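You operate a simulated robot arm through the tools that you are given. There is no shell and no other tool. Be economical: measure what you need, move in short steps, check, and stop when the job is done.

You are at the controls of a simulated robot arm. One attempt, no reset.

TASK
Press the pillowcase at the heat on its care tag, then switch off.
Fine: wait for READY; iron back on its rest, dial at OFF. Set down upright: iron.

Only the result counts: the job must be done as asked and must still hold three seconds after the hand-in. Knocking over, shifting, dropping, spilling or breaking anything else fails it.

THE ROBOT
A 7-joint arm with a two-finger parallel gripper on a trunk, on a base that drives. Base frame: it is fixed to the floor where the robot stands at the start and does not move with it; the origin is under the middle of the robot, x ahead of it, y to its left, z up; the surface under the hand at the start is at about z = 0.78. Readings come in m, degrees, newtons and seconds.
With the tool pointing down near the work surface it reaches from about 0.26 to 0.7 m from the robot's upright axis, wherever it stands. Its first joint turns from -166.0 to 166.0 degrees. Places, roughly: heat dial [0.5, 0, 0.9]; iron rest [0.6, 0.1, 0.9]; ironing board with steam station [0.5, 0.3, 0.8]. Payload 1.57 kg.
The tool frame sits at the grasp point between the pads (the TCP): z along the fingers, y along the line on which they close. The tips reach 0.03 m beyond it. Largest opening 0.08 m; finger width 0.017, thickness 0.012; the body of the gripper, 0.04 by 0.082 m, starts 0.08 m behind the TCP.
Orientation is that of the tool frame in the base frame, as [roll, pitch, yaw] about the fixed x, y, z axes, in that order (R = Rz(yaw) Ry(pitch) Rx(roll)). With the fingers straight down and closing along the base's y, the tool's x points along the base's -x, its y along +y and its z along -z.

THE INTERFACE
- The arm moves only by the tool jog_arm. Its argument "motion" is a list of rows, each an object (a shift or turn left out is 0, a gripper value left out holds the last) with "xyz": the shift along the base's x, y, z in m, a list of three; "delta_rot": the turn, a rotation vector about the base's x, y, z in degrees, a list of three; "jaw": the opening, from 0 (shut) to 1 (fully open). In form: [{"xyz": [dx, dy, dz], "delta_rot": [wx, wy, wz], "jaw": jaw}, ...]. A call has 1 to 10 rows; each row is the pose to reach, as a shift and turn from the pose commanded when the call began. Each row takes 0.2 s and may step no farther than 0.05 m and 8.6 degrees from the row before; otherwise, or with a gripper value out of range, the whole call is refused. A pose out of reach is approached as far as the arm can. The call stops where the force on the tool passes 40 N (or 10 N more than at its start, if that is more) or the arm is blocked; 0.2 s more then pass. Each finger travels about 0.072 m/s and halts on what it meets, pressing with about 43 N; the grip force reading is that of the motor and also rises with nothing between the fingers. The clock runs only during rows and for 0.2 s after the last one: add rows that repeat a pose to give the fingers time. The reply holds the time, the measured pose of the TCP, the force on the tool along the base axes, the opening and the grip force, in the units named above and with some noise, with the torque about the TCP (base axes, N m) and any sound that the robot's microphone picked up, and new pictures: "views" is both (left out), scene, wrist or none.
- Cameras (640 x 400 px; columns grow to the right, rows downward): "scene" is now at [-0.0076, 0.1619, 1.5459]; the picture's right is [0.28, -0.96, 0.00], its down [-0.77, -0.22, -0.60] and it looks along [0.58, 0.17, -0.80] (base axes); focal length 268 px, centre (320, 200). "wrist" rides on the gripper at [0.072, -0.007, -0.122] in the tool frame; the picture's right is [0.09, 1.00, 0.00], its down [-0.84, 0.08, -0.54] and it looks along [-0.54, 0.05, 0.84] (tool axes); focal length 238 px, centre (320, 200). There is no depth. A picture from a camera that has moved, and an enlarged one, comes with that camera's place and axes in the base frame and with its lens.
- move_column(by): slides the trunk up (or, below 0, down) by that many m; the arm and the scene camera ride with it, the base frame stays. It gives what a move gives, with no picture.
- steer(legs): drives the robot by 1 to 6 legs, each [ahead, left, turn to the left] in m, m and degrees, along the robot's own axes; the way and the turn of a leg run together, so that a leg with both is an arc; at most 1.5 m and 180 degrees a leg. The arm and the cameras ride along, it lands a little off, and it stops where it bumps. It gives what a move gives, and a new picture of the scene camera.
- head_to(pan, tilt): turns the head with the scene camera to pan (to the left, within 86 degrees either way) and tilt (down, from -29 to 69), counted from straight ahead of the robot. It gives what a move gives, and a new picture of the scene camera.
- enlarge(camera, box): a new picture of the part [left, top, right, bottom] of that camera's present view, enlarged. The clock stands still meanwhile.
- hand_in(): hands the job in; it is judged then, once.

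Go step by step. Nothing tells you exact positions but the pictures and the camera data: compare them with the known pose of the tool, close in by small moves and look again before you grip or let go. The budget is 120 turns and 260 pictures, counting those below and the enlarged ones. Unless the task says otherwise, let go and move clear before handing in, and close with one line.

The tools are called after "Request:" as name(argument=value, ...) on one line, values as JSON. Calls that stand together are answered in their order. jog_arm: Moves the arm, as the interface text tells. Its arguments: {"type":"object","properties":{"motion":{"type":"array","items":{"type":"object","properties":{"xyz":{"type":"array","items":{"type":"number"}},"delta_rot":{"type":"array","items":{"type":"number"}},"jaw":{"type":"number"}}}},"views":{"type":"string","enum":["both","scene","wrist","none"]}},"required":["motion"]} The other tools are called the same way: move_column (by) slides the trunk up or down; steer (legs) drives the base; head_to (pan, tilt) turns the head that bears the scene camera; enlarge (camera, box) takes an enlarged picture of a part of a camera's view; hand_in () hands the job in.

At the start:

```text
t: 0.0
ee_pos: [0.3641, 0.2384, 1.2317]
orientation: [179.9, 0.0, 180.0]
force: [0.4, 0.4, 0.5]
torque: [0.03, 0.02, 0.0]
grip_width: 0.0799
finger_force: 0.1
trunk travel left (down, up): [-0.375, 0.105]
robot x, y, heading: [-0.0028, 0.0016, -0.1]
head pan, tilt: [16.1, 52.9]
```

scene: 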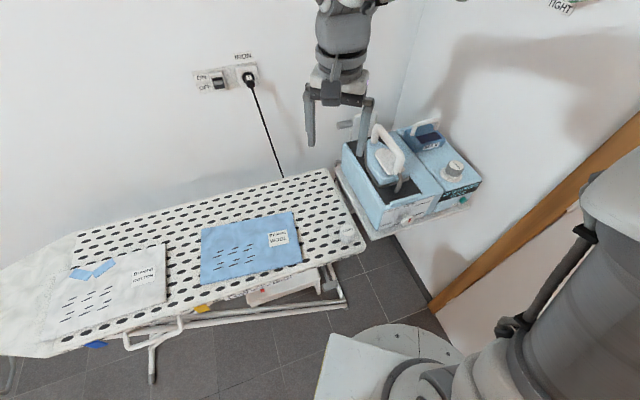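
wrist: 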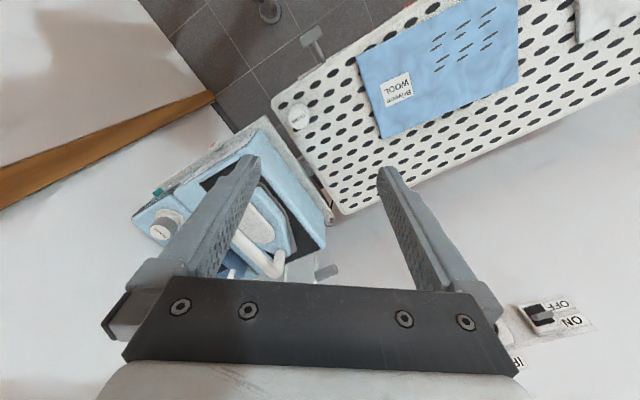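

I see an ironing board with two cloths (one tagged WOOL, one perhaps COTTON), a steam station with an iron and a dial, and a wall switch. I'll enlarge to read the labels.

Request:
enlarge(camera="scene", box=[330, 100, 490, 240])

Request:
enlarge(camera="scene", box=[190, 200, 310, 290])

Request:
enlarge(camera="scene", box=[50, 235, 180, 330])

Request:
enlarge(camera="scene", box=[185, 45, 275, 105])

```text
2.86 times, centred on (410, 170) of scene
camera zoom: at [-0.0076, 0.1619, 1.5459], right [0.28, -0.96, 0.0], down [-0.77, -0.22, -0.6], along [0.58, 0.17, -0.8], focal length 767 px, centre (63, 286)
```

zoom: 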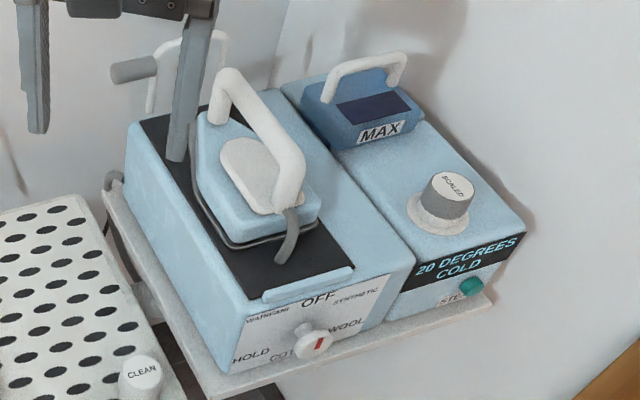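

```text
4.44 times, centred on (250, 245) of scene
camera zoom: at [-0.0076, 0.1619, 1.5459], right [0.28, -0.96, 0.0], down [-0.77, -0.22, -0.6], along [0.58, 0.17, -0.8], focal length 1192 px, centre (631, 0)
```

zoom: 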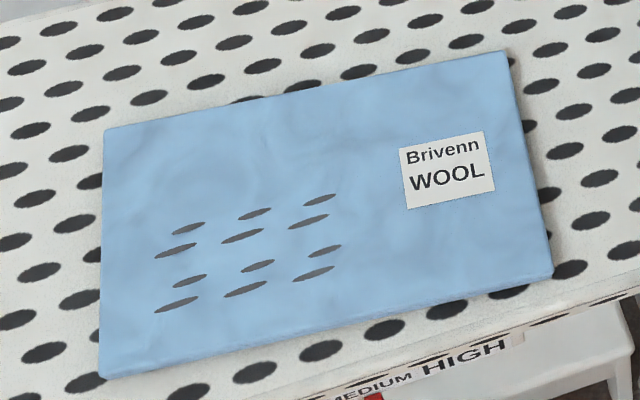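

```text
4.21 times, centred on (115, 282) of scene
camera zoom: at [-0.0076, 0.1619, 1.5459], right [0.28, -0.96, 0.0], down [-0.77, -0.22, -0.6], along [0.58, 0.17, -0.8], focal length 1130 px, centre (1183, -147)
```

zoom: 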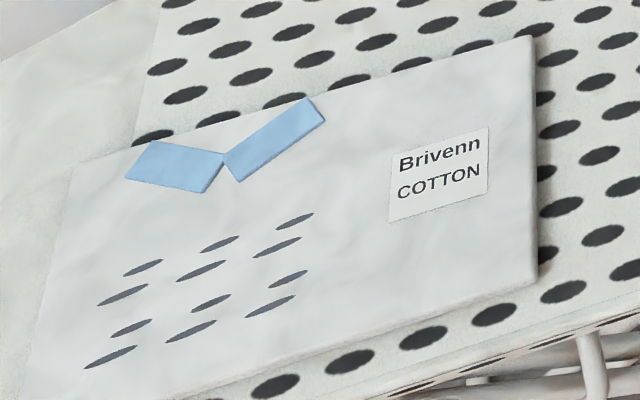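

```text
6.67 times, centred on (230, 75) of scene
camera zoom: at [-0.0076, 0.1619, 1.5459], right [0.28, -0.96, 0.0], down [-0.77, -0.22, -0.6], along [0.58, 0.17, -0.8], focal length 1789 px, centre (920, 1033)
```

zoom: 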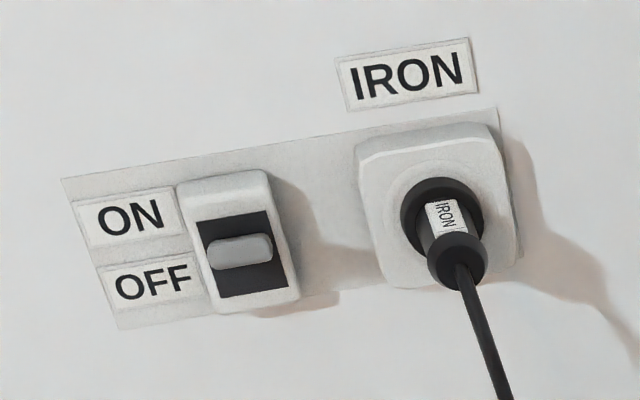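

The tags read WOOL (blue cloth) and COTTON (white cloth with a blue trim). I need to decide which one is the pillowcase and get a better look at the controls, so I'll look around.

Request:
head_to(pan=45, tilt=50)

Request:
head_to(pan=-5, tilt=45)

Request:
enlarge(camera="scene", box=[150, 150, 300, 250])

```text
t: 0.9
ee_pos: [0.3636, 0.2386, 1.2314]
orientation: [180.0, 0.0, -180.0]
force: [-0.3, 0.6, 0.6]
torque: [0.01, 0.0, 0.01]
grip_width: 0.08
finger_force: 0.1
trunk travel left (down, up): [-0.375, 0.105]
robot x, y, heading: [-0.0008, -0.0001, -0.1]
head pan, tilt: [45.0, 50.0]
camera scene: at [-0.0244, 0.1957, 1.5497], right [0.71, -0.71, 0.0], down [-0.54, -0.54, -0.64], along [0.45, 0.45, -0.77], focal length 268 px, centre (320, 200)
```

scene: 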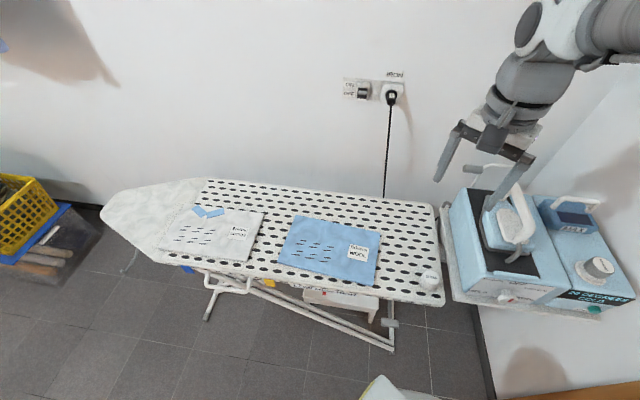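

```text
t: 2.1
ee_pos: [0.3642, 0.2395, 1.2322]
orientation: [-179.9, 0.0, 179.9]
force: [-0.3, 1.5, 0.4]
torque: [0.02, -0.02, 0.03]
grip_width: 0.08
finger_force: 0.1
trunk travel left (down, up): [-0.375, 0.105]
robot x, y, heading: [-0.0008, 0.0006, -0.1]
head pan, tilt: [-5.0, 45.0]
camera scene: at [0.0021, 0.1343, 1.5566], right [-0.09, -1.0, 0.0], down [-0.7, 0.06, -0.71], along [0.7, -0.06, -0.71], focal length 268 px, centre (320, 200)
```

scene: 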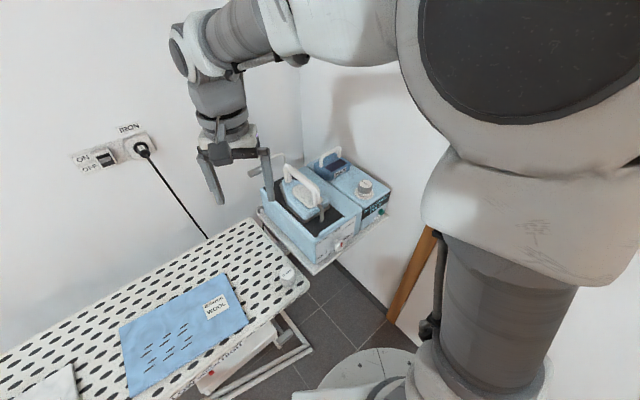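

```text
4.00 times, centred on (225, 200) of scene
camera zoom: at [0.0021, 0.1343, 1.5566], right [-0.09, -1.0, 0.0], down [-0.7, 0.06, -0.71], along [0.7, -0.06, -0.71], focal length 1073 px, centre (700, 200)
```

zoom: 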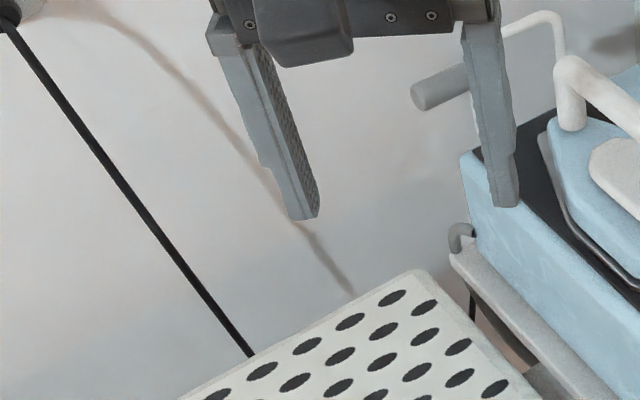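

The white cloth has a collar, so it is a shirt. The plain blue one is the pillowcase, so the setting is WOOL. Next I'll look closely at the station's front.

Request:
enlarge(camera="scene", box=[300, 180, 400, 270])

Request:
enlarge(camera="scene", box=[60, 115, 160, 175])

Request:
enlarge(camera="wrist", box=[120, 110, 340, 290])

Request:
enlarge(camera="scene", box=[240, 140, 400, 240])

Request:
enlarge(camera="scene", box=[170, 300, 320, 400])

```text
4.44 times, centred on (350, 225) of scene
camera zoom: at [0.0021, 0.1343, 1.5566], right [-0.09, -1.0, 0.0], down [-0.7, 0.06, -0.71], along [0.7, -0.06, -0.71], focal length 1192 px, centre (187, 89)
```

zoom: 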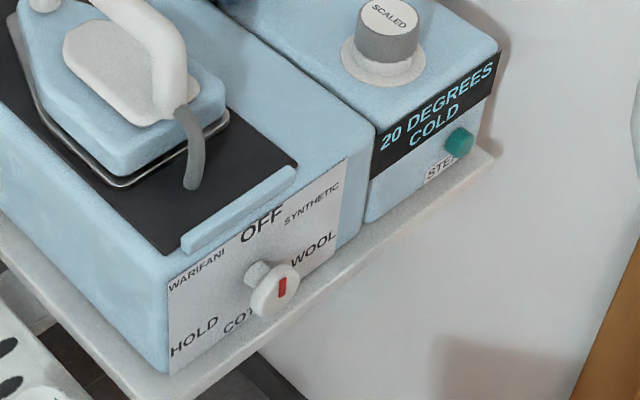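

```text
6.40 times, centred on (110, 145) of scene
camera zoom: at [0.0021, 0.1343, 1.5566], right [-0.09, -1.0, 0.0], down [-0.7, 0.06, -0.71], along [0.7, -0.06, -0.71], focal length 1717 px, centre (1664, 552)
```

zoom: 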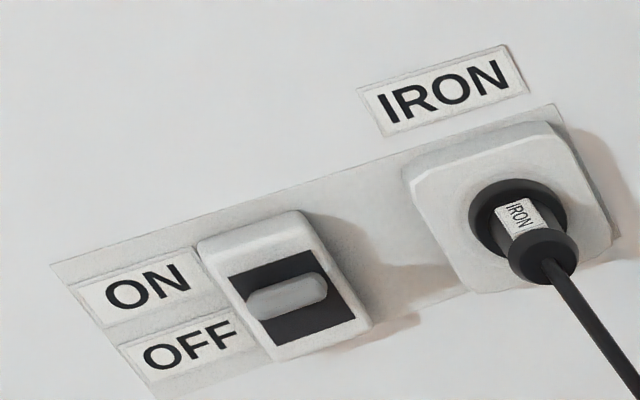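

```text
2.22 times, centred on (230, 200) of wrist
camera zoom: at [0.293, 0.233, 1.3542], right [-0.09, 1.0, 0.0], down [0.84, 0.08, 0.54], along [0.54, 0.05, -0.84], focal length 530 px, centre (520, 200)
```

zoom: 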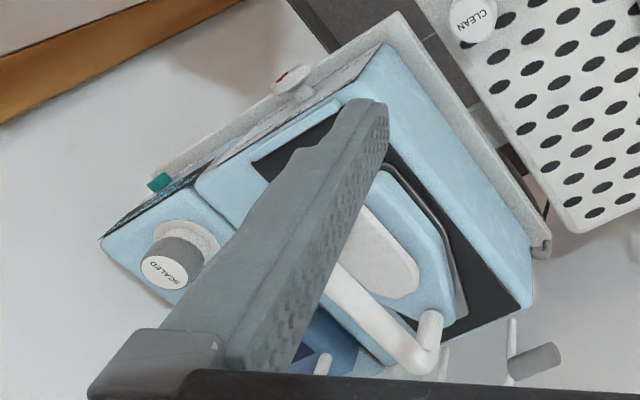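

```text
4.00 times, centred on (320, 190) of scene
camera zoom: at [0.0021, 0.1343, 1.5566], right [-0.09, -1.0, 0.0], down [-0.7, 0.06, -0.71], along [0.7, -0.06, -0.71], focal length 1073 px, centre (320, 240)
```

zoom: 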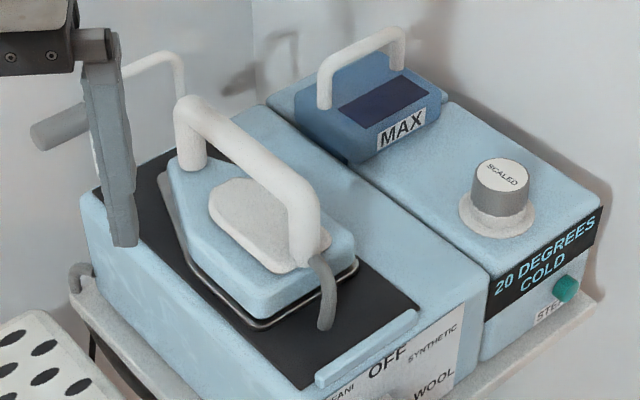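

```text
4.00 times, centred on (245, 350) of scene
camera zoom: at [0.0021, 0.1343, 1.5566], right [-0.09, -1.0, 0.0], down [-0.7, 0.06, -0.71], along [0.7, -0.06, -0.71], focal length 1073 px, centre (620, -400)
```

zoom: 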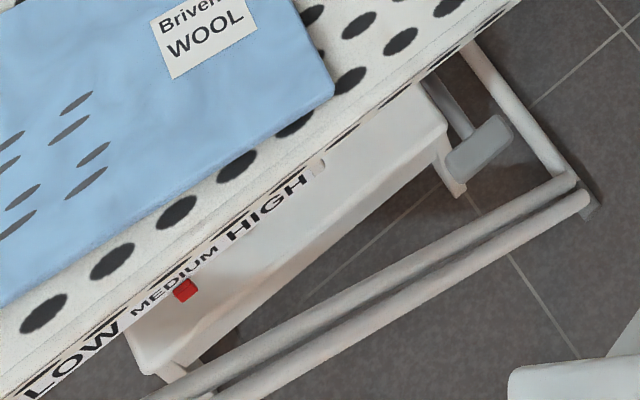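

The station is rotated about 35°, with its dial near (0.485, 0.03, 0.865) and facing the room. I'll bring the hand in front of it, yaw 35°, then tilt it horizontal.

Request:
jog_arm(motion=[{"xyz": [-0.01, -0.04, 0], "delta_rot": [0, 0, 6]}, {"xyz": [-0.02, -0.08, 0], "delta_rot": [0, 0, 12]}, {"xyz": [-0.03, -0.12, 0], "delta_rot": [0, 0, 18]}, {"xyz": [-0.035, -0.16, -0.01], "delta_rot": [0, 0, 24]}, {"xyz": [-0.04, -0.2, -0.03], "delta_rot": [0, 0, 30]}, {"xyz": [-0.04, -0.24, -0.05], "delta_rot": [0, 0, 35]}, {"xyz": [-0.04, -0.27, -0.08], "delta_rot": [0, 0, 35]}], views="both")

```text
t: 3.7
ee_pos: [0.3212, -0.0311, 1.1513]
orientation: [180.0, 0.0, -144.9]
force: [-0.3, -0.4, -0.5]
torque: [0.0, 0.02, -0.03]
grip_width: 0.08
finger_force: 0.1
trunk travel left (down, up): [-0.375, 0.105]
robot x, y, heading: [-0.0022, -0.0012, 0.1]
head pan, tilt: [-5.0, 45.0]
camera scene: at [0.0022, 0.1341, 1.5567], right [-0.09, -1.0, 0.0], down [-0.7, 0.06, -0.71], along [0.7, -0.06, -0.71], focal length 268 px, centre (320, 200)
camera wrist: at [0.267, -0.0775, 1.2742], right [-0.65, 0.76, 0.0], down [0.64, 0.54, 0.54], along [0.41, 0.35, -0.84], focal length 238 px, centre (320, 200)
```

scene: 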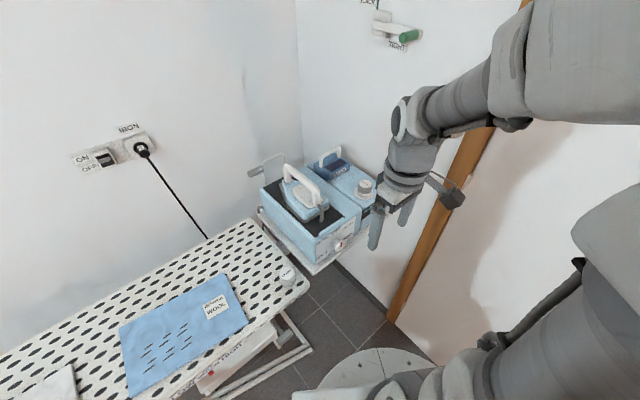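
wrist: 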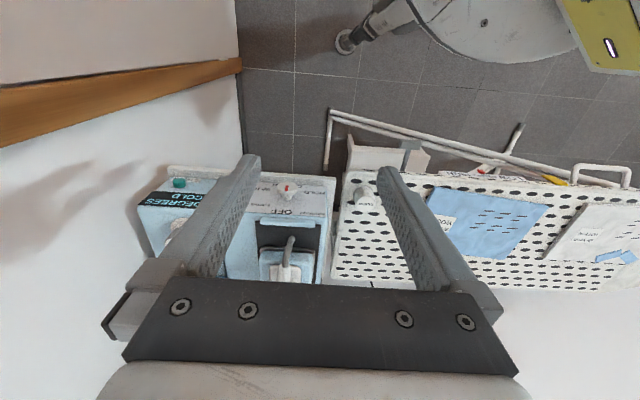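

Dial confirmed around (0.49, 0.03). Next I tilt the hand horizontal while moving forward, staying high.

Request:
jog_arm(motion=[{"xyz": [0.01, 0.0, 0], "delta_rot": [4.9, -7.0, 0]}, {"xyz": [0.03, 0.01, 0], "delta_rot": [9.8, -14.0, 0]}, {"xyz": [0.05, 0.02, 0], "delta_rot": [14.6, -20.9, 0]}, {"xyz": [0.07, 0.02, 0], "delta_rot": [19.5, -27.9, 0]}, {"xyz": [0.09, 0.03, -0.02], "delta_rot": [24.4, -34.8, 0]}, {"xyz": [0.1, 0.03, -0.03], "delta_rot": [29.3, -41.8, 0]}, {"xyz": [0.1, 0.03, -0.04], "delta_rot": [34.1, -48.7, 0]}, {"xyz": [0.1, 0.03, -0.05], "delta_rot": [39, -55.7, 0]}, {"xyz": [0.1, 0.03, -0.05], "delta_rot": [43.9, -62.7, 0]}, {"xyz": [0.1, 0.03, -0.05], "delta_rot": [48.7, -69.6, 0]}])

```text
t: 5.9
ee_pos: [0.4238, -0.0032, 1.1014]
orientation: [-178.7, 85.0, -143.7]
force: [0.1, 0.1, -0.2]
torque: [-0.01, 0.02, 0.03]
grip_width: 0.08
finger_force: 0.1
out of reach, approached as far as the arm can: row 8, 9
trunk travel left (down, up): [-0.375, 0.105]
robot x, y, heading: [0.0001, -0.0014, 0.0]
head pan, tilt: [-5.0, 45.0]
camera scene: at [0.0018, 0.134, 1.5567], right [-0.09, -1.0, 0.0], down [-0.7, 0.06, -0.71], along [0.7, -0.06, -0.71], focal length 268 px, centre (320, 200)
camera wrist: at [0.324, -0.0805, 1.0412], right [-0.58, 0.81, -0.09], down [-0.43, -0.2, 0.88], along [0.7, 0.55, 0.46], focal length 238 px, centre (320, 200)
```

scene: 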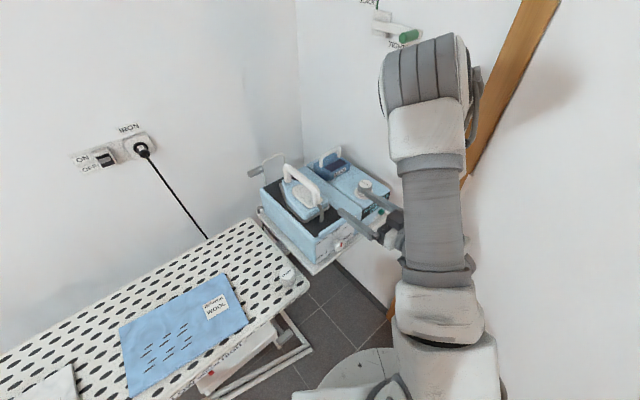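
wrist: 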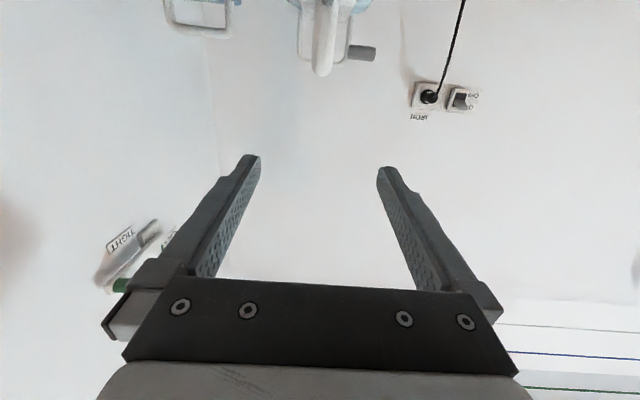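

The arm reaches horizontal. I'll back off a bit, finish the tilt, then lower the trunk so the hand comes down in front of the dial.

Request:
jog_arm(motion=[{"xyz": [-0.025, -0.017, 0], "delta_rot": [2.9, -4.1, 0]}, {"xyz": [-0.033, -0.023, 0], "delta_rot": [2.9, -4.1, 0]}], views="none")

Request:
move_column(by=-0.15)

Request:
jog_arm(motion=[{"xyz": [0, 0, 0]}])

```text
t: 6.5
ee_pos: [0.4148, -0.028, 1.1177]
orientation: [136.7, 89.8, 171.7]
force: [0.3, 0.2, 0.9]
torque: [0.02, 0.01, -0.02]
grip_width: 0.0799
finger_force: 0.0
out of reach, approached as far as the arm can: row 1, 2
trunk travel left (down, up): [-0.375, 0.105]
robot x, y, heading: [-0.0, -0.0001, -0.0]
head pan, tilt: [-5.0, 45.0]
```

```text
t: 8.3
ee_pos: [0.414, -0.0274, 0.9674]
orientation: [143.3, 89.8, 178.3]
force: [0.6, -0.1, 0.4]
torque: [0.04, 0.02, -0.02]
grip_width: 0.0798
finger_force: 0.1
trunk travel left (down, up): [-0.225, 0.255]
robot x, y, heading: [-0.0019, 0.0002, 0.4]
head pan, tilt: [-5.0, 45.0]
```

```text
t: 8.7
ee_pos: [0.4145, -0.0271, 0.9684]
orientation: [144.1, 89.8, 179.0]
force: [-0.2, 0.5, -0.1]
torque: [0.01, 0.01, 0.02]
grip_width: 0.0798
finger_force: 0.1
trunk travel left (down, up): [-0.225, 0.255]
robot x, y, heading: [-0.002, -0.0033, 0.1]
head pan, tilt: [-5.0, 45.0]
camera scene: at [0.0021, 0.1342, 1.4067], right [-0.09, -1.0, 0.0], down [-0.7, 0.06, -0.71], along [0.7, -0.06, -0.71], focal length 268 px, centre (320, 200)
camera wrist: at [0.3192, -0.1025, 0.8963], right [-0.57, 0.82, -0.09], down [-0.49, -0.25, 0.84], along [0.66, 0.52, 0.54], focal length 238 px, centre (320, 200)
```

scene: 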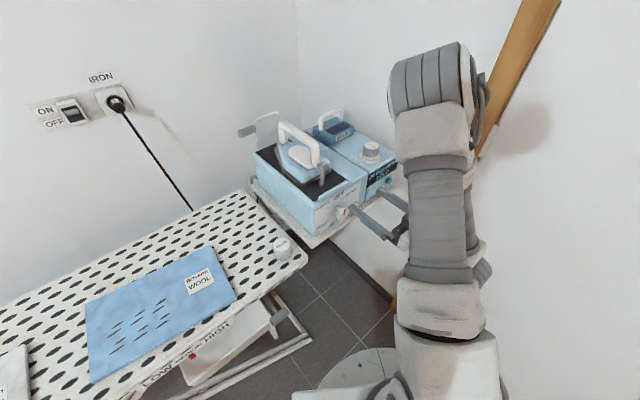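
wrist: 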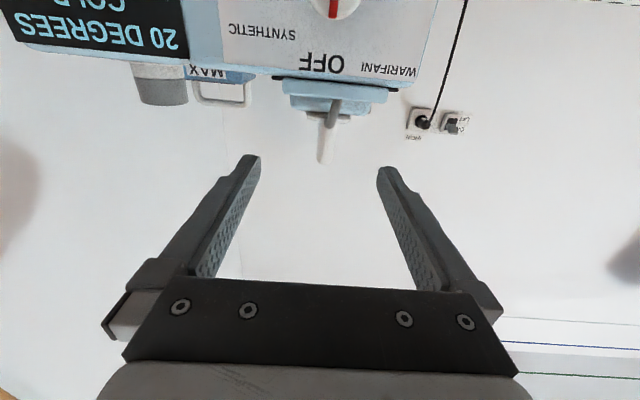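

The red mark points at OFF, and the dial sits at about (0.485, 0.022, 0.87). I'll lower the trunk another 0.095 m.

Request:
move_column(by=-0.095)

Request:
jog_arm(motion=[{"xyz": [0, 0, 0]}])

```text
t: 10.0
ee_pos: [0.4152, -0.0297, 0.8728]
orientation: [143.3, 89.8, 178.5]
force: [-0.1, -0.2, -0.5]
torque: [-0.02, -0.02, 0.02]
grip_width: 0.0801
finger_force: 0.0
trunk travel left (down, up): [-0.13, 0.35]
robot x, y, heading: [0.0009, -0.0011, -0.3]
head pan, tilt: [-5.0, 45.0]
```

```text
t: 10.4
ee_pos: [0.4149, -0.0286, 0.873]
orientation: [143.6, 89.8, 178.6]
force: [0.2, 0.0, -0.5]
torque: [-0.03, -0.04, -0.03]
grip_width: 0.0798
finger_force: 0.1
trunk travel left (down, up): [-0.13, 0.35]
robot x, y, heading: [-0.0003, 0.0014, 0.0]
head pan, tilt: [-5.0, 45.0]
camera scene: at [0.0021, 0.1342, 1.3117], right [-0.09, -1.0, 0.0], down [-0.7, 0.06, -0.71], along [0.7, -0.06, -0.71], focal length 268 px, centre (320, 200)
camera wrist: at [0.3192, -0.1025, 0.8013], right [-0.57, 0.82, -0.09], down [-0.49, -0.25, 0.84], along [0.66, 0.52, 0.54], focal length 238 px, centre (320, 200)
```

scene: 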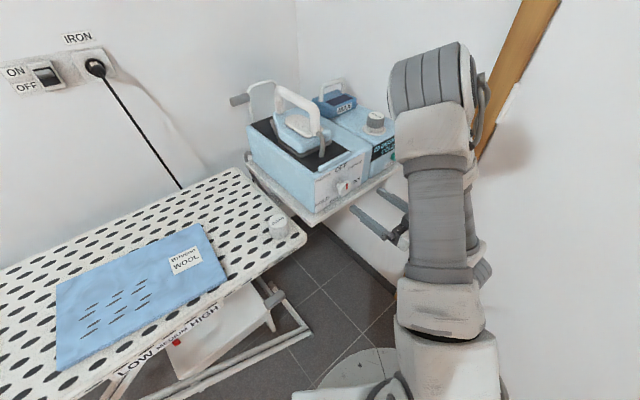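
wrist: 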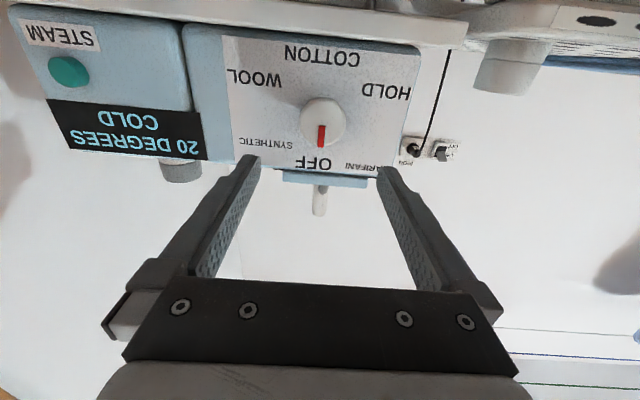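

The labels run clockwise: OFF at the top, SYNTHETIC about 60°, WOOL about 120°, COTTON at the bottom, HOLD. I'll pre-rotate the hand −60° about its axis, drop 7 mm and advance to the dial.

Request:
jog_arm(motion=[{"xyz": [0, 0, -0.002], "delta_rot": [-6.97, -4.85, 0]}, {"xyz": [0, 0, -0.004], "delta_rot": [-13.94, -9.7, 0]}, {"xyz": [0, 0, -0.007], "delta_rot": [-20.9, -14.55, 0]}, {"xyz": [0, 0, -0.007], "delta_rot": [-27.9, -19.4, 0]}, {"xyz": [0, 0, -0.007], "delta_rot": [-34.85, -24.25, 0]}, {"xyz": [0, 0, -0.007], "delta_rot": [-41.8, -29.1, 0]}, {"xyz": [0, 0, -0.007], "delta_rot": [-48.8, -33.95, 0]}, {"xyz": [0.02, 0.014, -0.007], "delta_rot": [-48.8, -33.95, 0]}, {"xyz": [0.037, 0.026, -0.007], "delta_rot": [-48.8, -33.95, 0]}])

```text
t: 11.4
ee_pos: [0.4934, 0.0123, 0.927]
orientation: [-91.7, 55.6, -57.2]
force: [-14.3, -3.5, 3.3]
torque: [0.16, 0.34, 0.74]
grip_width: 0.0799
finger_force: 0.0
out of reach, approached as far as the arm can: row 1, 2, 3, 4, 5
trunk travel left (down, up): [-0.13, 0.35]
robot x, y, heading: [-0.0019, 0.0015, -0.1]
head pan, tilt: [-5.0, 45.0]
stopped in row 5: the force on the tool passed its limit at 71 N (the readings are from after the stop); the commanded pose is now the measured one
camera scene: at [0.0007, 0.1338, 1.3118], right [-0.09, -1.0, 0.0], down [-0.7, 0.06, -0.71], along [0.71, -0.06, -0.71], focal length 268 px, centre (320, 200)
camera wrist: at [0.4182, -0.0939, 0.8738], right [-0.44, 0.63, -0.64], down [-0.74, 0.15, 0.65], along [0.51, 0.76, 0.4], focal length 238 px, centre (320, 200)
```

scene: 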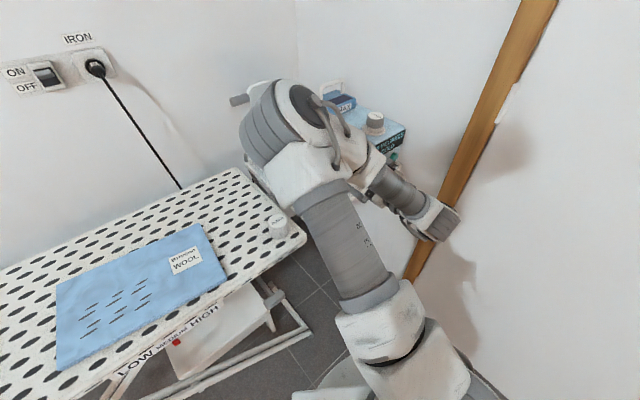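
wrist: 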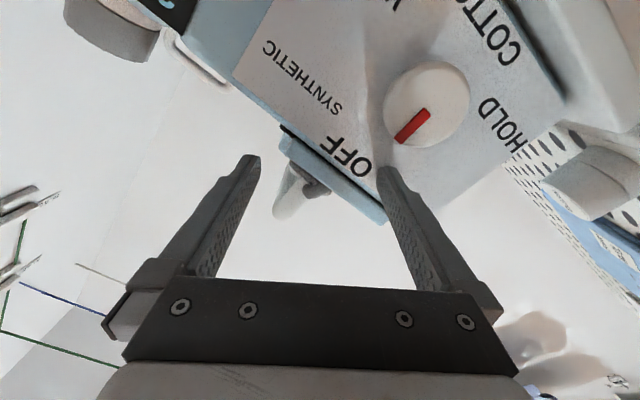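

The hand swung because the arm is cramped, and a fingertip touched the station face. I'll drive the base straight back from the face to get room, and check that nothing moved.

Request:
steer(legs=[[-0.16, -0.11, 0]])

```text
t: 13.1
ee_pos: [0.3366, -0.0954, 0.9258]
orientation: [-91.8, 55.3, -57.6]
force: [0.5, -1.1, -0.1]
torque: [0.02, 0.0, 0.04]
grip_width: 0.0799
finger_force: 0.0
trunk travel left (down, up): [-0.13, 0.35]
robot x, y, heading: [-0.1594, -0.1028, -0.6]
head pan, tilt: [-5.0, 45.0]
camera scene: at [-0.1552, 0.0295, 1.3116], right [-0.09, -1.0, 0.0], down [-0.7, 0.07, -0.71], along [0.7, -0.07, -0.71], focal length 268 px, centre (320, 200)
```

scene: 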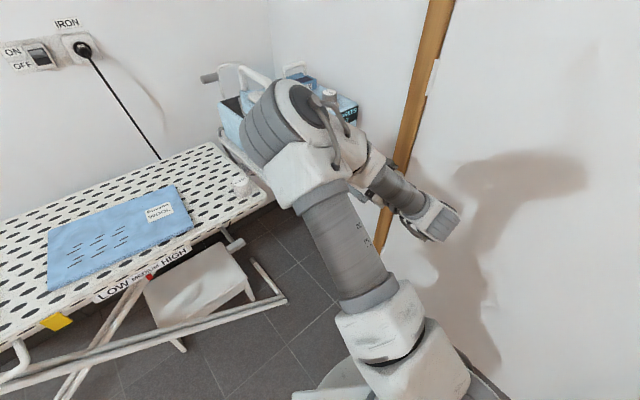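

The base is clear. Now I'll rotate the hand back to level here and see how the arm settles.

Request:
jog_arm(motion=[{"xyz": [0, 0, -0.01], "delta_rot": [6.56, 4.56, 0]}, {"xyz": [0, 0, -0.02], "delta_rot": [13.1, 9.1, 0]}, {"xyz": [0, 0, -0.03], "delta_rot": [19.7, 13.7, 0]}, {"xyz": [0, 0, -0.045], "delta_rot": [26.2, 18.3, 0]}, {"xyz": [0, 0, -0.06], "delta_rot": [30, 20, 0]}, {"xyz": [0, 0, -0.06], "delta_rot": [30, 20, 0]}])

```text
t: 14.5
ee_pos: [0.3373, -0.0947, 0.8678]
orientation: [115.7, 88.3, 150.0]
force: [-0.8, 0.3, -0.4]
torque: [0.0, 0.02, 0.0]
grip_width: 0.08
finger_force: 0.0
trunk travel left (down, up): [-0.13, 0.35]
robot x, y, heading: [-0.1587, -0.1035, -0.4]
head pan, tilt: [-5.0, 45.0]
camera scene: at [-0.1552, 0.0295, 1.3116], right [-0.09, -1.0, 0.0], down [-0.7, 0.07, -0.71], along [0.7, -0.07, -0.71], focal length 268 px, centre (320, 200)
camera wrist: at [0.2392, -0.1659, 0.7972], right [-0.56, 0.82, -0.07], down [-0.47, -0.25, 0.85], along [0.68, 0.51, 0.53], focal length 238 px, centre (320, 200)
```

scene: 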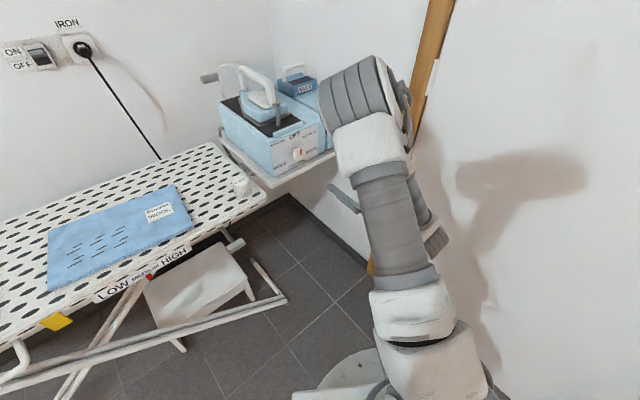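
wrist: 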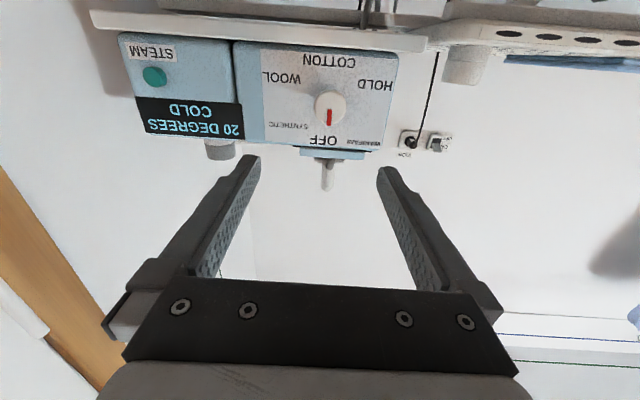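

Iron and dial look undisturbed. The dial is about 0.19 m ahead, 14 mm to the tool's right and slightly low. I'll approach partway with the pre-rotation.

Request:
jog_arm(motion=[{"xyz": [0.012, 0.011, -0.002], "delta_rot": [-6.97, -4.85, 0]}, {"xyz": [0.025, 0.023, -0.004], "delta_rot": [-13.94, -9.7, 0]}, {"xyz": [0.038, 0.034, -0.007], "delta_rot": [-20.9, -14.55, 0]}, {"xyz": [0.051, 0.046, -0.007], "delta_rot": [-27.9, -19.4, 0]}, {"xyz": [0.064, 0.057, -0.007], "delta_rot": [-34.85, -24.25, 0]}, {"xyz": [0.077, 0.068, -0.007], "delta_rot": [-41.8, -29.1, 0]}, {"xyz": [0.09, 0.08, -0.007], "delta_rot": [-48.8, -33.95, 0]}, {"xyz": [0.09, 0.08, -0.007], "delta_rot": [-48.8, -33.95, 0]}])

```text
t: 16.3
ee_pos: [0.4349, -0.031, 0.9148]
orientation: [-92.4, 33.0, -56.4]
force: [-0.4, -0.7, -0.1]
torque: [0.0, 0.0, 0.01]
grip_width: 0.08
finger_force: 0.1
out of reach, approached as far as the arm can: row 6, 7, 8
trunk travel left (down, up): [-0.13, 0.35]
robot x, y, heading: [-0.157, -0.1034, -0.3]
head pan, tilt: [-5.0, 45.0]
camera scene: at [-0.1552, 0.0295, 1.3116], right [-0.09, -1.0, 0.0], down [-0.7, 0.07, -0.71], along [0.7, -0.07, -0.71], focal length 268 px, centre (320, 200)
camera wrist: at [0.3707, -0.1531, 0.885], right [-0.29, 0.36, -0.88], down [-0.86, 0.31, 0.41], along [0.42, 0.88, 0.22], focal length 238 px, centre (320, 200)
```

scene: 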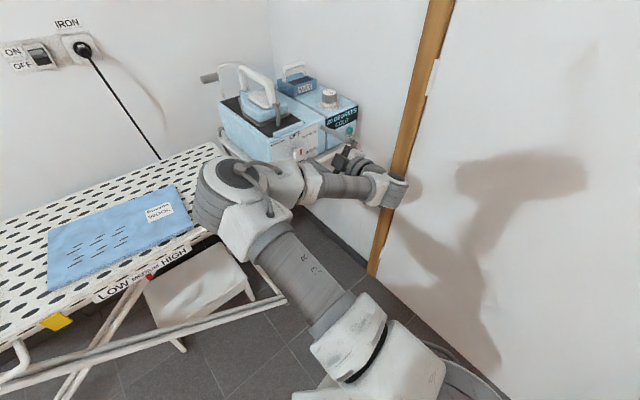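
wrist: 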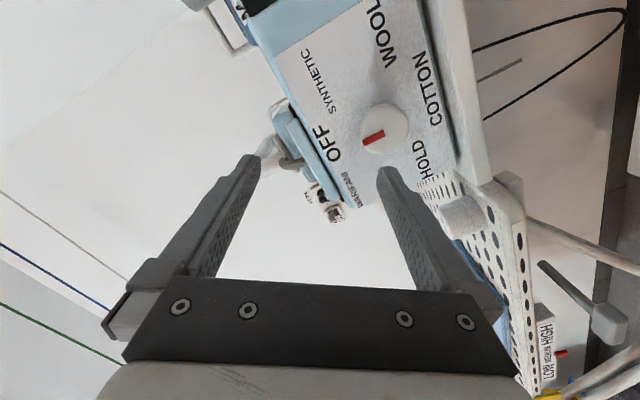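

Rotating that way runs into the wrist limit and swings the elbow out. I'll reverse it and test rotating the other way in free space.

Request:
jog_arm(motion=[{"xyz": [-0.012, -0.011, 0], "delta_rot": [6.97, 4.85, 0]}, {"xyz": [-0.025, -0.023, 0], "delta_rot": [13.94, 9.7, 0]}, {"xyz": [-0.038, -0.034, 0], "delta_rot": [20.9, 14.55, 0]}, {"xyz": [-0.051, -0.046, 0], "delta_rot": [27.9, 19.4, 0]}, {"xyz": [-0.051, -0.046, 0], "delta_rot": [34.85, 24.25, 0]}, {"xyz": [-0.051, -0.046, 0], "delta_rot": [41.8, 29.1, 0]}, {"xyz": [-0.051, -0.046, 0], "delta_rot": [48.8, 33.95, 0]}, {"xyz": [-0.051, -0.046, 0], "delta_rot": [48.8, 33.95, 0]}], views="scene")

Request:
jog_arm(motion=[{"delta_rot": [6.97, 4.85, 0]}, {"delta_rot": [13.94, 9.7, 0]}, {"delta_rot": [20.9, 14.55, 0]}, {"delta_rot": [27.9, 19.4, 0]}, {"delta_rot": [34.85, 24.25, 0]}, {"delta_rot": [41.8, 29.1, 0]}, {"delta_rot": [48.8, 33.95, 0]}, {"delta_rot": [48.8, 33.95, 0]}])

```text
t: 18.1
ee_pos: [0.3869, -0.0766, 0.9136]
orientation: [115.6, 88.3, 150.1]
force: [-0.4, 1.1, 1.1]
torque: [0.03, -0.01, -0.02]
grip_width: 0.08
finger_force: 0.1
trunk travel left (down, up): [-0.13, 0.35]
robot x, y, heading: [-0.1562, -0.1053, -0.5]
head pan, tilt: [-5.0, 45.0]
camera scene: at [-0.1552, 0.0295, 1.3116], right [-0.09, -1.0, 0.0], down [-0.7, 0.07, -0.71], along [0.7, -0.07, -0.71], focal length 268 px, centre (320, 200)
```

scene: 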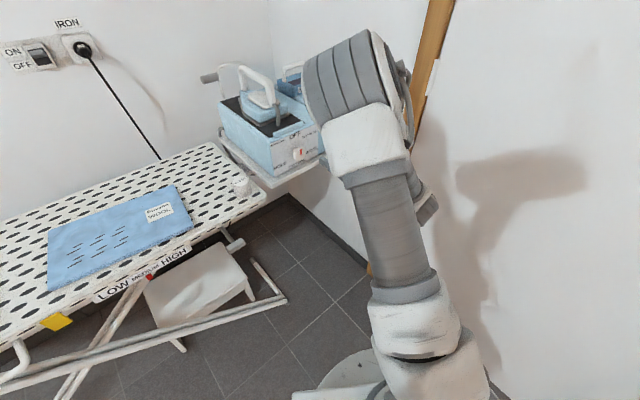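

```text
t: 19.9
ee_pos: [0.3856, -0.0771, 0.9128]
orientation: [90.9, 29.1, 125.7]
force: [0.6, 0.2, -0.1]
torque: [0.05, -0.04, -0.02]
grip_width: 0.08
finger_force: 0.0
trunk travel left (down, up): [-0.13, 0.35]
robot x, y, heading: [-0.1594, -0.1006, -0.2]
head pan, tilt: [-5.0, 45.0]
camera scene: at [-0.1552, 0.0295, 1.3116], right [-0.09, -1.0, 0.0], down [-0.7, 0.07, -0.71], along [0.7, -0.07, -0.71], focal length 268 px, centre (320, 200)
camera wrist: at [0.2525, -0.0979, 0.8746], right [-0.32, 0.47, 0.83], down [-0.04, -0.88, 0.48], along [0.95, 0.12, 0.29], focal length 238 px, centre (320, 200)
```

scene: 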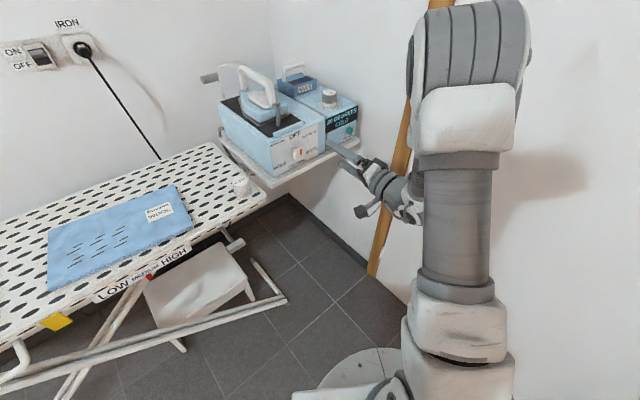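
wrist: 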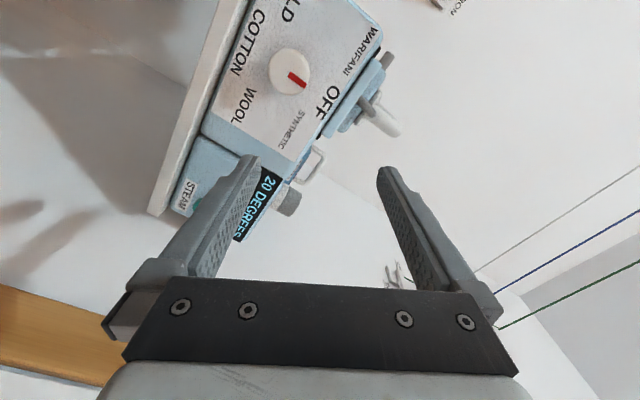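

Positive rotation is comfortable. Testing on to +120° here.

Request:
jog_arm(motion=[{"delta_rot": [6.97, 4.85, 0]}, {"delta_rot": [13.94, 9.7, 0]}, {"delta_rot": [20.9, 14.55, 0]}, {"delta_rot": [27.9, 19.4, 0]}, {"delta_rot": [34.85, 24.25, 0]}, {"delta_rot": [41.8, 29.1, 0]}, {"delta_rot": [48.8, 33.95, 0]}, {"delta_rot": [48.8, 33.95, 0]}])

```text
t: 21.7
ee_pos: [0.3866, -0.077, 0.9114]
orientation: [90.0, -30.4, 125.7]
force: [0.3, 0.1, -0.2]
torque: [-0.01, -0.02, -0.01]
grip_width: 0.08
finger_force: 0.1
trunk travel left (down, up): [-0.13, 0.35]
robot x, y, heading: [-0.1576, -0.1047, -0.3]
head pan, tilt: [-5.0, 45.0]
camera scene: at [-0.1552, 0.0295, 1.3116], right [-0.09, -1.0, 0.0], down [-0.7, 0.07, -0.71], along [0.7, -0.07, -0.71], focal length 268 px, centre (320, 200)
camera wrist: at [0.2494, -0.0945, 0.9439], right [0.25, -0.35, 0.9], down [0.0, -0.93, -0.36], along [0.97, 0.09, -0.23], focal length 238 px, centre (320, 200)
```

scene: 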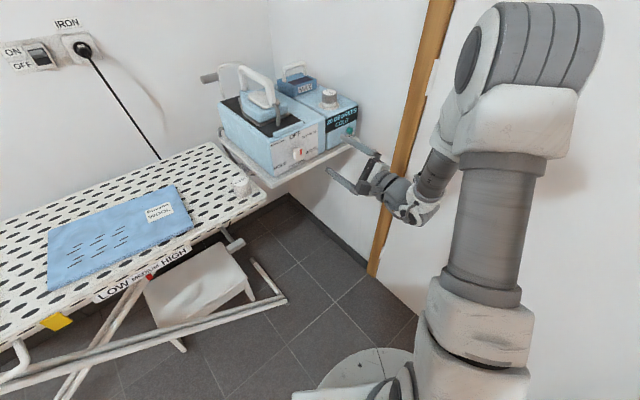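
wrist: 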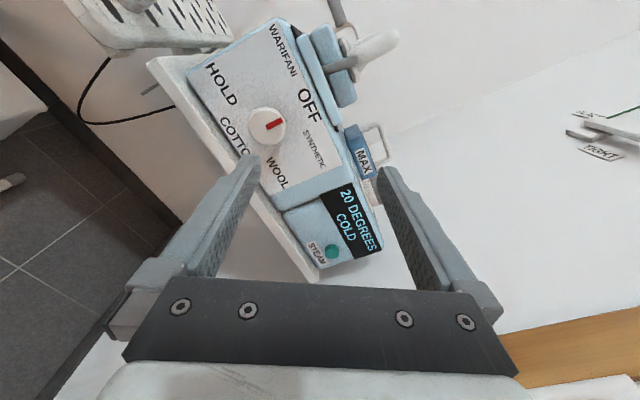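

Both extremes work. By combining the rays, the dial is at about (0.498, 0.031, 0.857). I'll rotate back to level and align in front of it.

Request:
jog_arm(motion=[{"delta_rot": [-6.97, -4.85, 0]}, {"delta_rot": [-13.94, -9.7, 0]}, {"delta_rot": [-20.9, -14.55, 0]}, {"delta_rot": [-27.9, -19.4, 0]}, {"delta_rot": [-34.85, -24.25, 0]}, {"delta_rot": [-41.8, -29.1, 0]}, {"delta_rot": [-48.8, -33.95, 0]}], views="none")

Request:
jog_arm(motion=[{"xyz": [-0.014, 0.02, -0.01], "delta_rot": [-6.97, -4.85, 0]}, {"xyz": [-0.014, 0.02, -0.02], "delta_rot": [-13.94, -9.7, 0]}, {"xyz": [-0.014, 0.02, -0.03], "delta_rot": [-20.9, -14.55, 0]}, {"xyz": [-0.014, 0.02, -0.04], "delta_rot": [-27.9, -19.4, 0]}, {"xyz": [-0.014, 0.02, -0.055], "delta_rot": [-34.85, -24.25, 0]}, {"xyz": [-0.014, 0.02, -0.055], "delta_rot": [-41.8, -29.1, 0]}, {"xyz": [-0.014, 0.02, -0.055], "delta_rot": [-47.0, -32.7, 0]}, {"xyz": [0.02, 0.044, -0.055], "delta_rot": [-47, -32.7, 0]}, {"xyz": [0.045, 0.061, -0.055], "delta_rot": [-47, -32.7, 0]}])

```text
t: 23.3
ee_pos: [0.3853, -0.0772, 0.9125]
orientation: [90.9, 29.2, 125.7]
force: [-0.1, -0.4, 0.3]
torque: [0.01, 0.01, 0.0]
grip_width: 0.0798
finger_force: 0.0
trunk travel left (down, up): [-0.13, 0.35]
robot x, y, heading: [-0.1545, -0.1055, -0.4]
head pan, tilt: [-5.0, 45.0]
```

```text
t: 25.3
ee_pos: [0.4313, -0.0179, 0.8566]
orientation: [102.1, 86.2, 136.4]
force: [0.1, -1.0, -0.1]
torque: [-0.01, 0.01, 0.01]
grip_width: 0.0802
finger_force: 0.0
trunk travel left (down, up): [-0.13, 0.35]
robot x, y, heading: [-0.1559, -0.1064, -0.3]
head pan, tilt: [-5.0, 45.0]
camera scene: at [-0.1553, 0.0294, 1.3117], right [-0.09, -1.0, 0.0], down [-0.7, 0.07, -0.71], along [0.7, -0.07, -0.71], focal length 268 px, centre (320, 200)
camera wrist: at [0.3316, -0.0882, 0.786], right [-0.56, 0.82, -0.03], down [-0.45, -0.28, 0.85], along [0.69, 0.49, 0.53], focal length 238 px, centre (320, 200)
```

scene: 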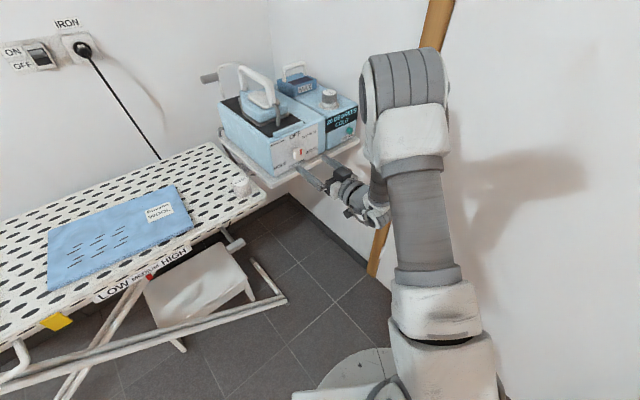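
wrist: 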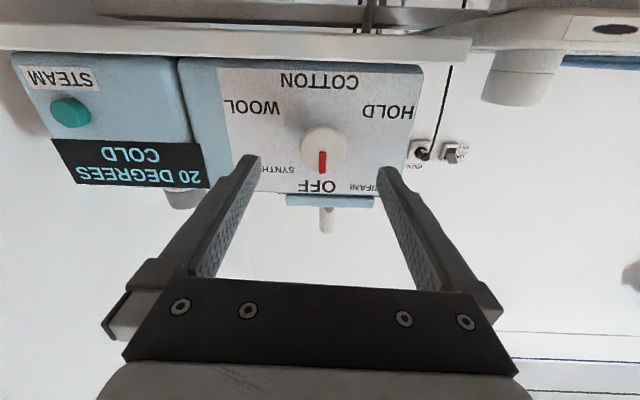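

The dial is now nearly on the tool axis, about 7–8 cm ahead. I'll advance 5 cm with small corrections.

Request:
jog_arm(motion=[{"xyz": [0.01, 0.012, 0.003]}, {"xyz": [0.022, 0.021, 0.003]}, {"xyz": [0.031, 0.027, 0.003]}, {"xyz": [0.039, 0.032, 0.003]}])

Request:
enlarge(camera="scene", box=[250, 110, 370, 210])

```text
t: 26.3
ee_pos: [0.4712, 0.0156, 0.8606]
orientation: [101.8, 86.2, 136.0]
force: [0.1, 0.8, 0.3]
torque: [0.04, 0.02, 0.02]
grip_width: 0.0801
finger_force: 0.1
trunk travel left (down, up): [-0.13, 0.35]
robot x, y, heading: [-0.1585, -0.102, -0.2]
head pan, tilt: [-5.0, 45.0]
camera scene: at [-0.1553, 0.0294, 1.3116], right [-0.09, -1.0, 0.0], down [-0.7, 0.07, -0.71], along [0.7, -0.07, -0.71], focal length 268 px, centre (320, 200)
camera wrist: at [0.3718, -0.0535, 0.7912], right [-0.56, 0.82, -0.03], down [-0.45, -0.28, 0.85], along [0.69, 0.49, 0.53], focal length 238 px, centre (320, 200)
```

scene: 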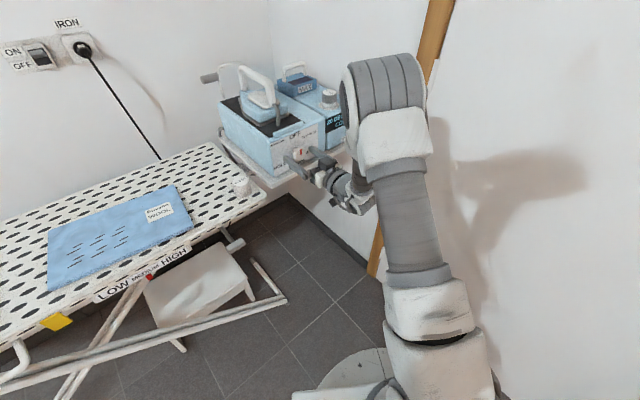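
wrist: 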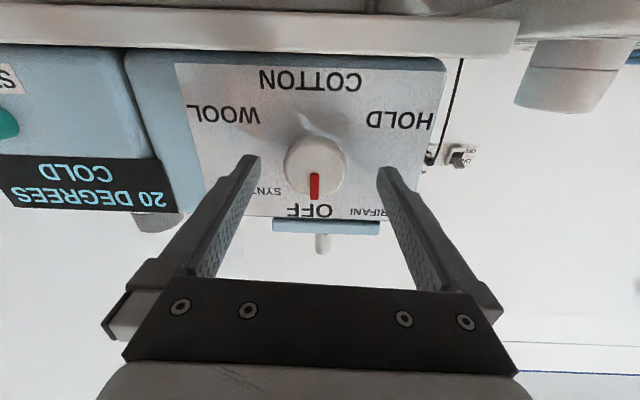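

```text
4.00 times, centred on (310, 160) of scene
camera zoom: at [-0.1553, 0.0294, 1.3116], right [-0.09, -1.0, 0.0], down [-0.7, 0.07, -0.71], along [0.7, -0.07, -0.71], focal length 1073 px, centre (360, 360)
```

zoom: 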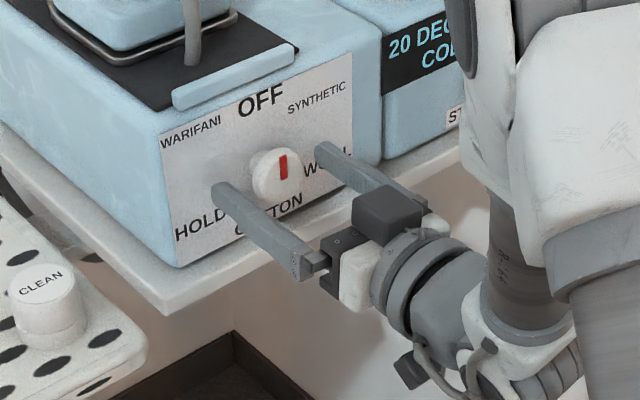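

The fingertips are right at the disc plane, straddling it. Advancing 13 mm more.

Request:
jog_arm(motion=[{"xyz": [0.0055, 0.0035, -0.001]}, {"xyz": [0.0107, 0.0072, -0.001]}], views="wrist")

Request:
enlarge(camera="scene", box=[280, 130, 340, 190])

```text
t: 26.9
ee_pos: [0.4816, 0.0237, 0.8602]
orientation: [101.8, 86.2, 136.3]
force: [-0.1, 1.0, -1.0]
torque: [-0.02, 0.0, 0.0]
grip_width: 0.08
finger_force: 0.0
trunk travel left (down, up): [-0.13, 0.35]
robot x, y, heading: [-0.1587, -0.1063, -0.2]
head pan, tilt: [-5.0, 45.0]
camera wrist: at [0.3818, -0.0458, 0.7899], right [-0.56, 0.82, -0.03], down [-0.45, -0.28, 0.85], along [0.69, 0.49, 0.53], focal length 238 px, centre (320, 200)
```

wrist: 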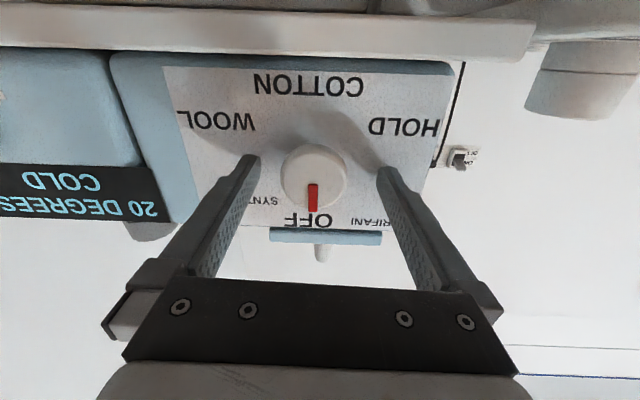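

```text
6.67 times, centred on (310, 160) of scene
camera zoom: at [-0.1552, 0.0294, 1.3116], right [-0.09, -1.0, 0.0], down [-0.7, 0.07, -0.71], along [0.7, -0.07, -0.71], focal length 1789 px, centre (387, 467)
```

zoom: 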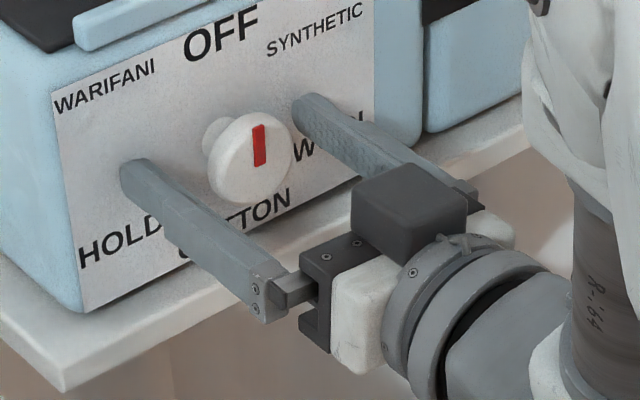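

The tips are past the disc on both sides. I'll shift 3 mm to centre and close on the disc.

Request:
jog_arm(motion=[{"xyz": [0.0017, -0.0025, 0], "jaw": 0.6}, {"xyz": [0.0017, -0.0025, 0], "jaw": 0}, {"xyz": [0.0017, -0.0025, 0], "jaw": 0}, {"xyz": [0.0017, -0.0025, 0], "jaw": 0}], views="wrist")

Request:
enlarge(camera="scene", box=[280, 130, 340, 190])

```text
t: 27.9
ee_pos: [0.4833, 0.021, 0.8604]
orientation: [101.8, 86.2, 136.3]
force: [3.6, -0.7, -0.4]
torque: [-0.02, 0.1, -0.11]
grip_width: 0.0414
finger_force: 44.4
trunk travel left (down, up): [-0.13, 0.35]
robot x, y, heading: [-0.1585, -0.1041, -0.4]
head pan, tilt: [-5.0, 45.0]
camera wrist: at [0.3839, -0.0491, 0.7899], right [-0.56, 0.83, -0.03], down [-0.45, -0.28, 0.85], along [0.69, 0.49, 0.53], focal length 238 px, centre (320, 200)
```

wrist: 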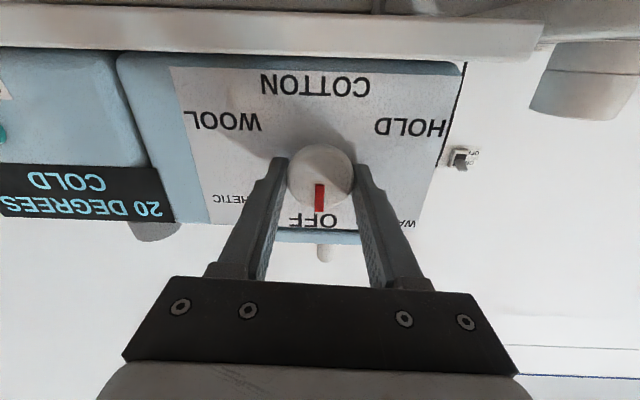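

```text
6.67 times, centred on (310, 160) of scene
camera zoom: at [-0.155, 0.0294, 1.3116], right [-0.09, -1.0, 0.0], down [-0.7, 0.07, -0.71], along [0.7, -0.07, -0.71], focal length 1789 px, centre (387, 467)
```

zoom: 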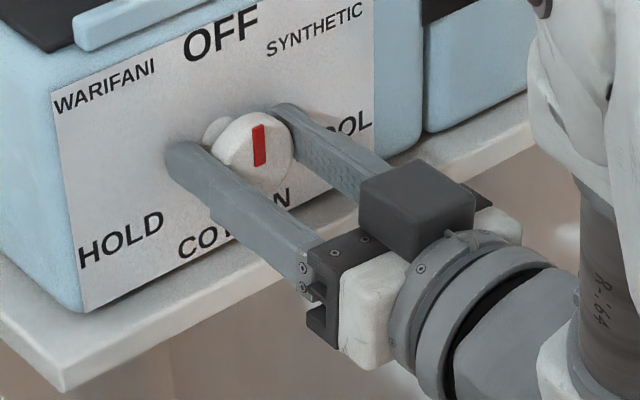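

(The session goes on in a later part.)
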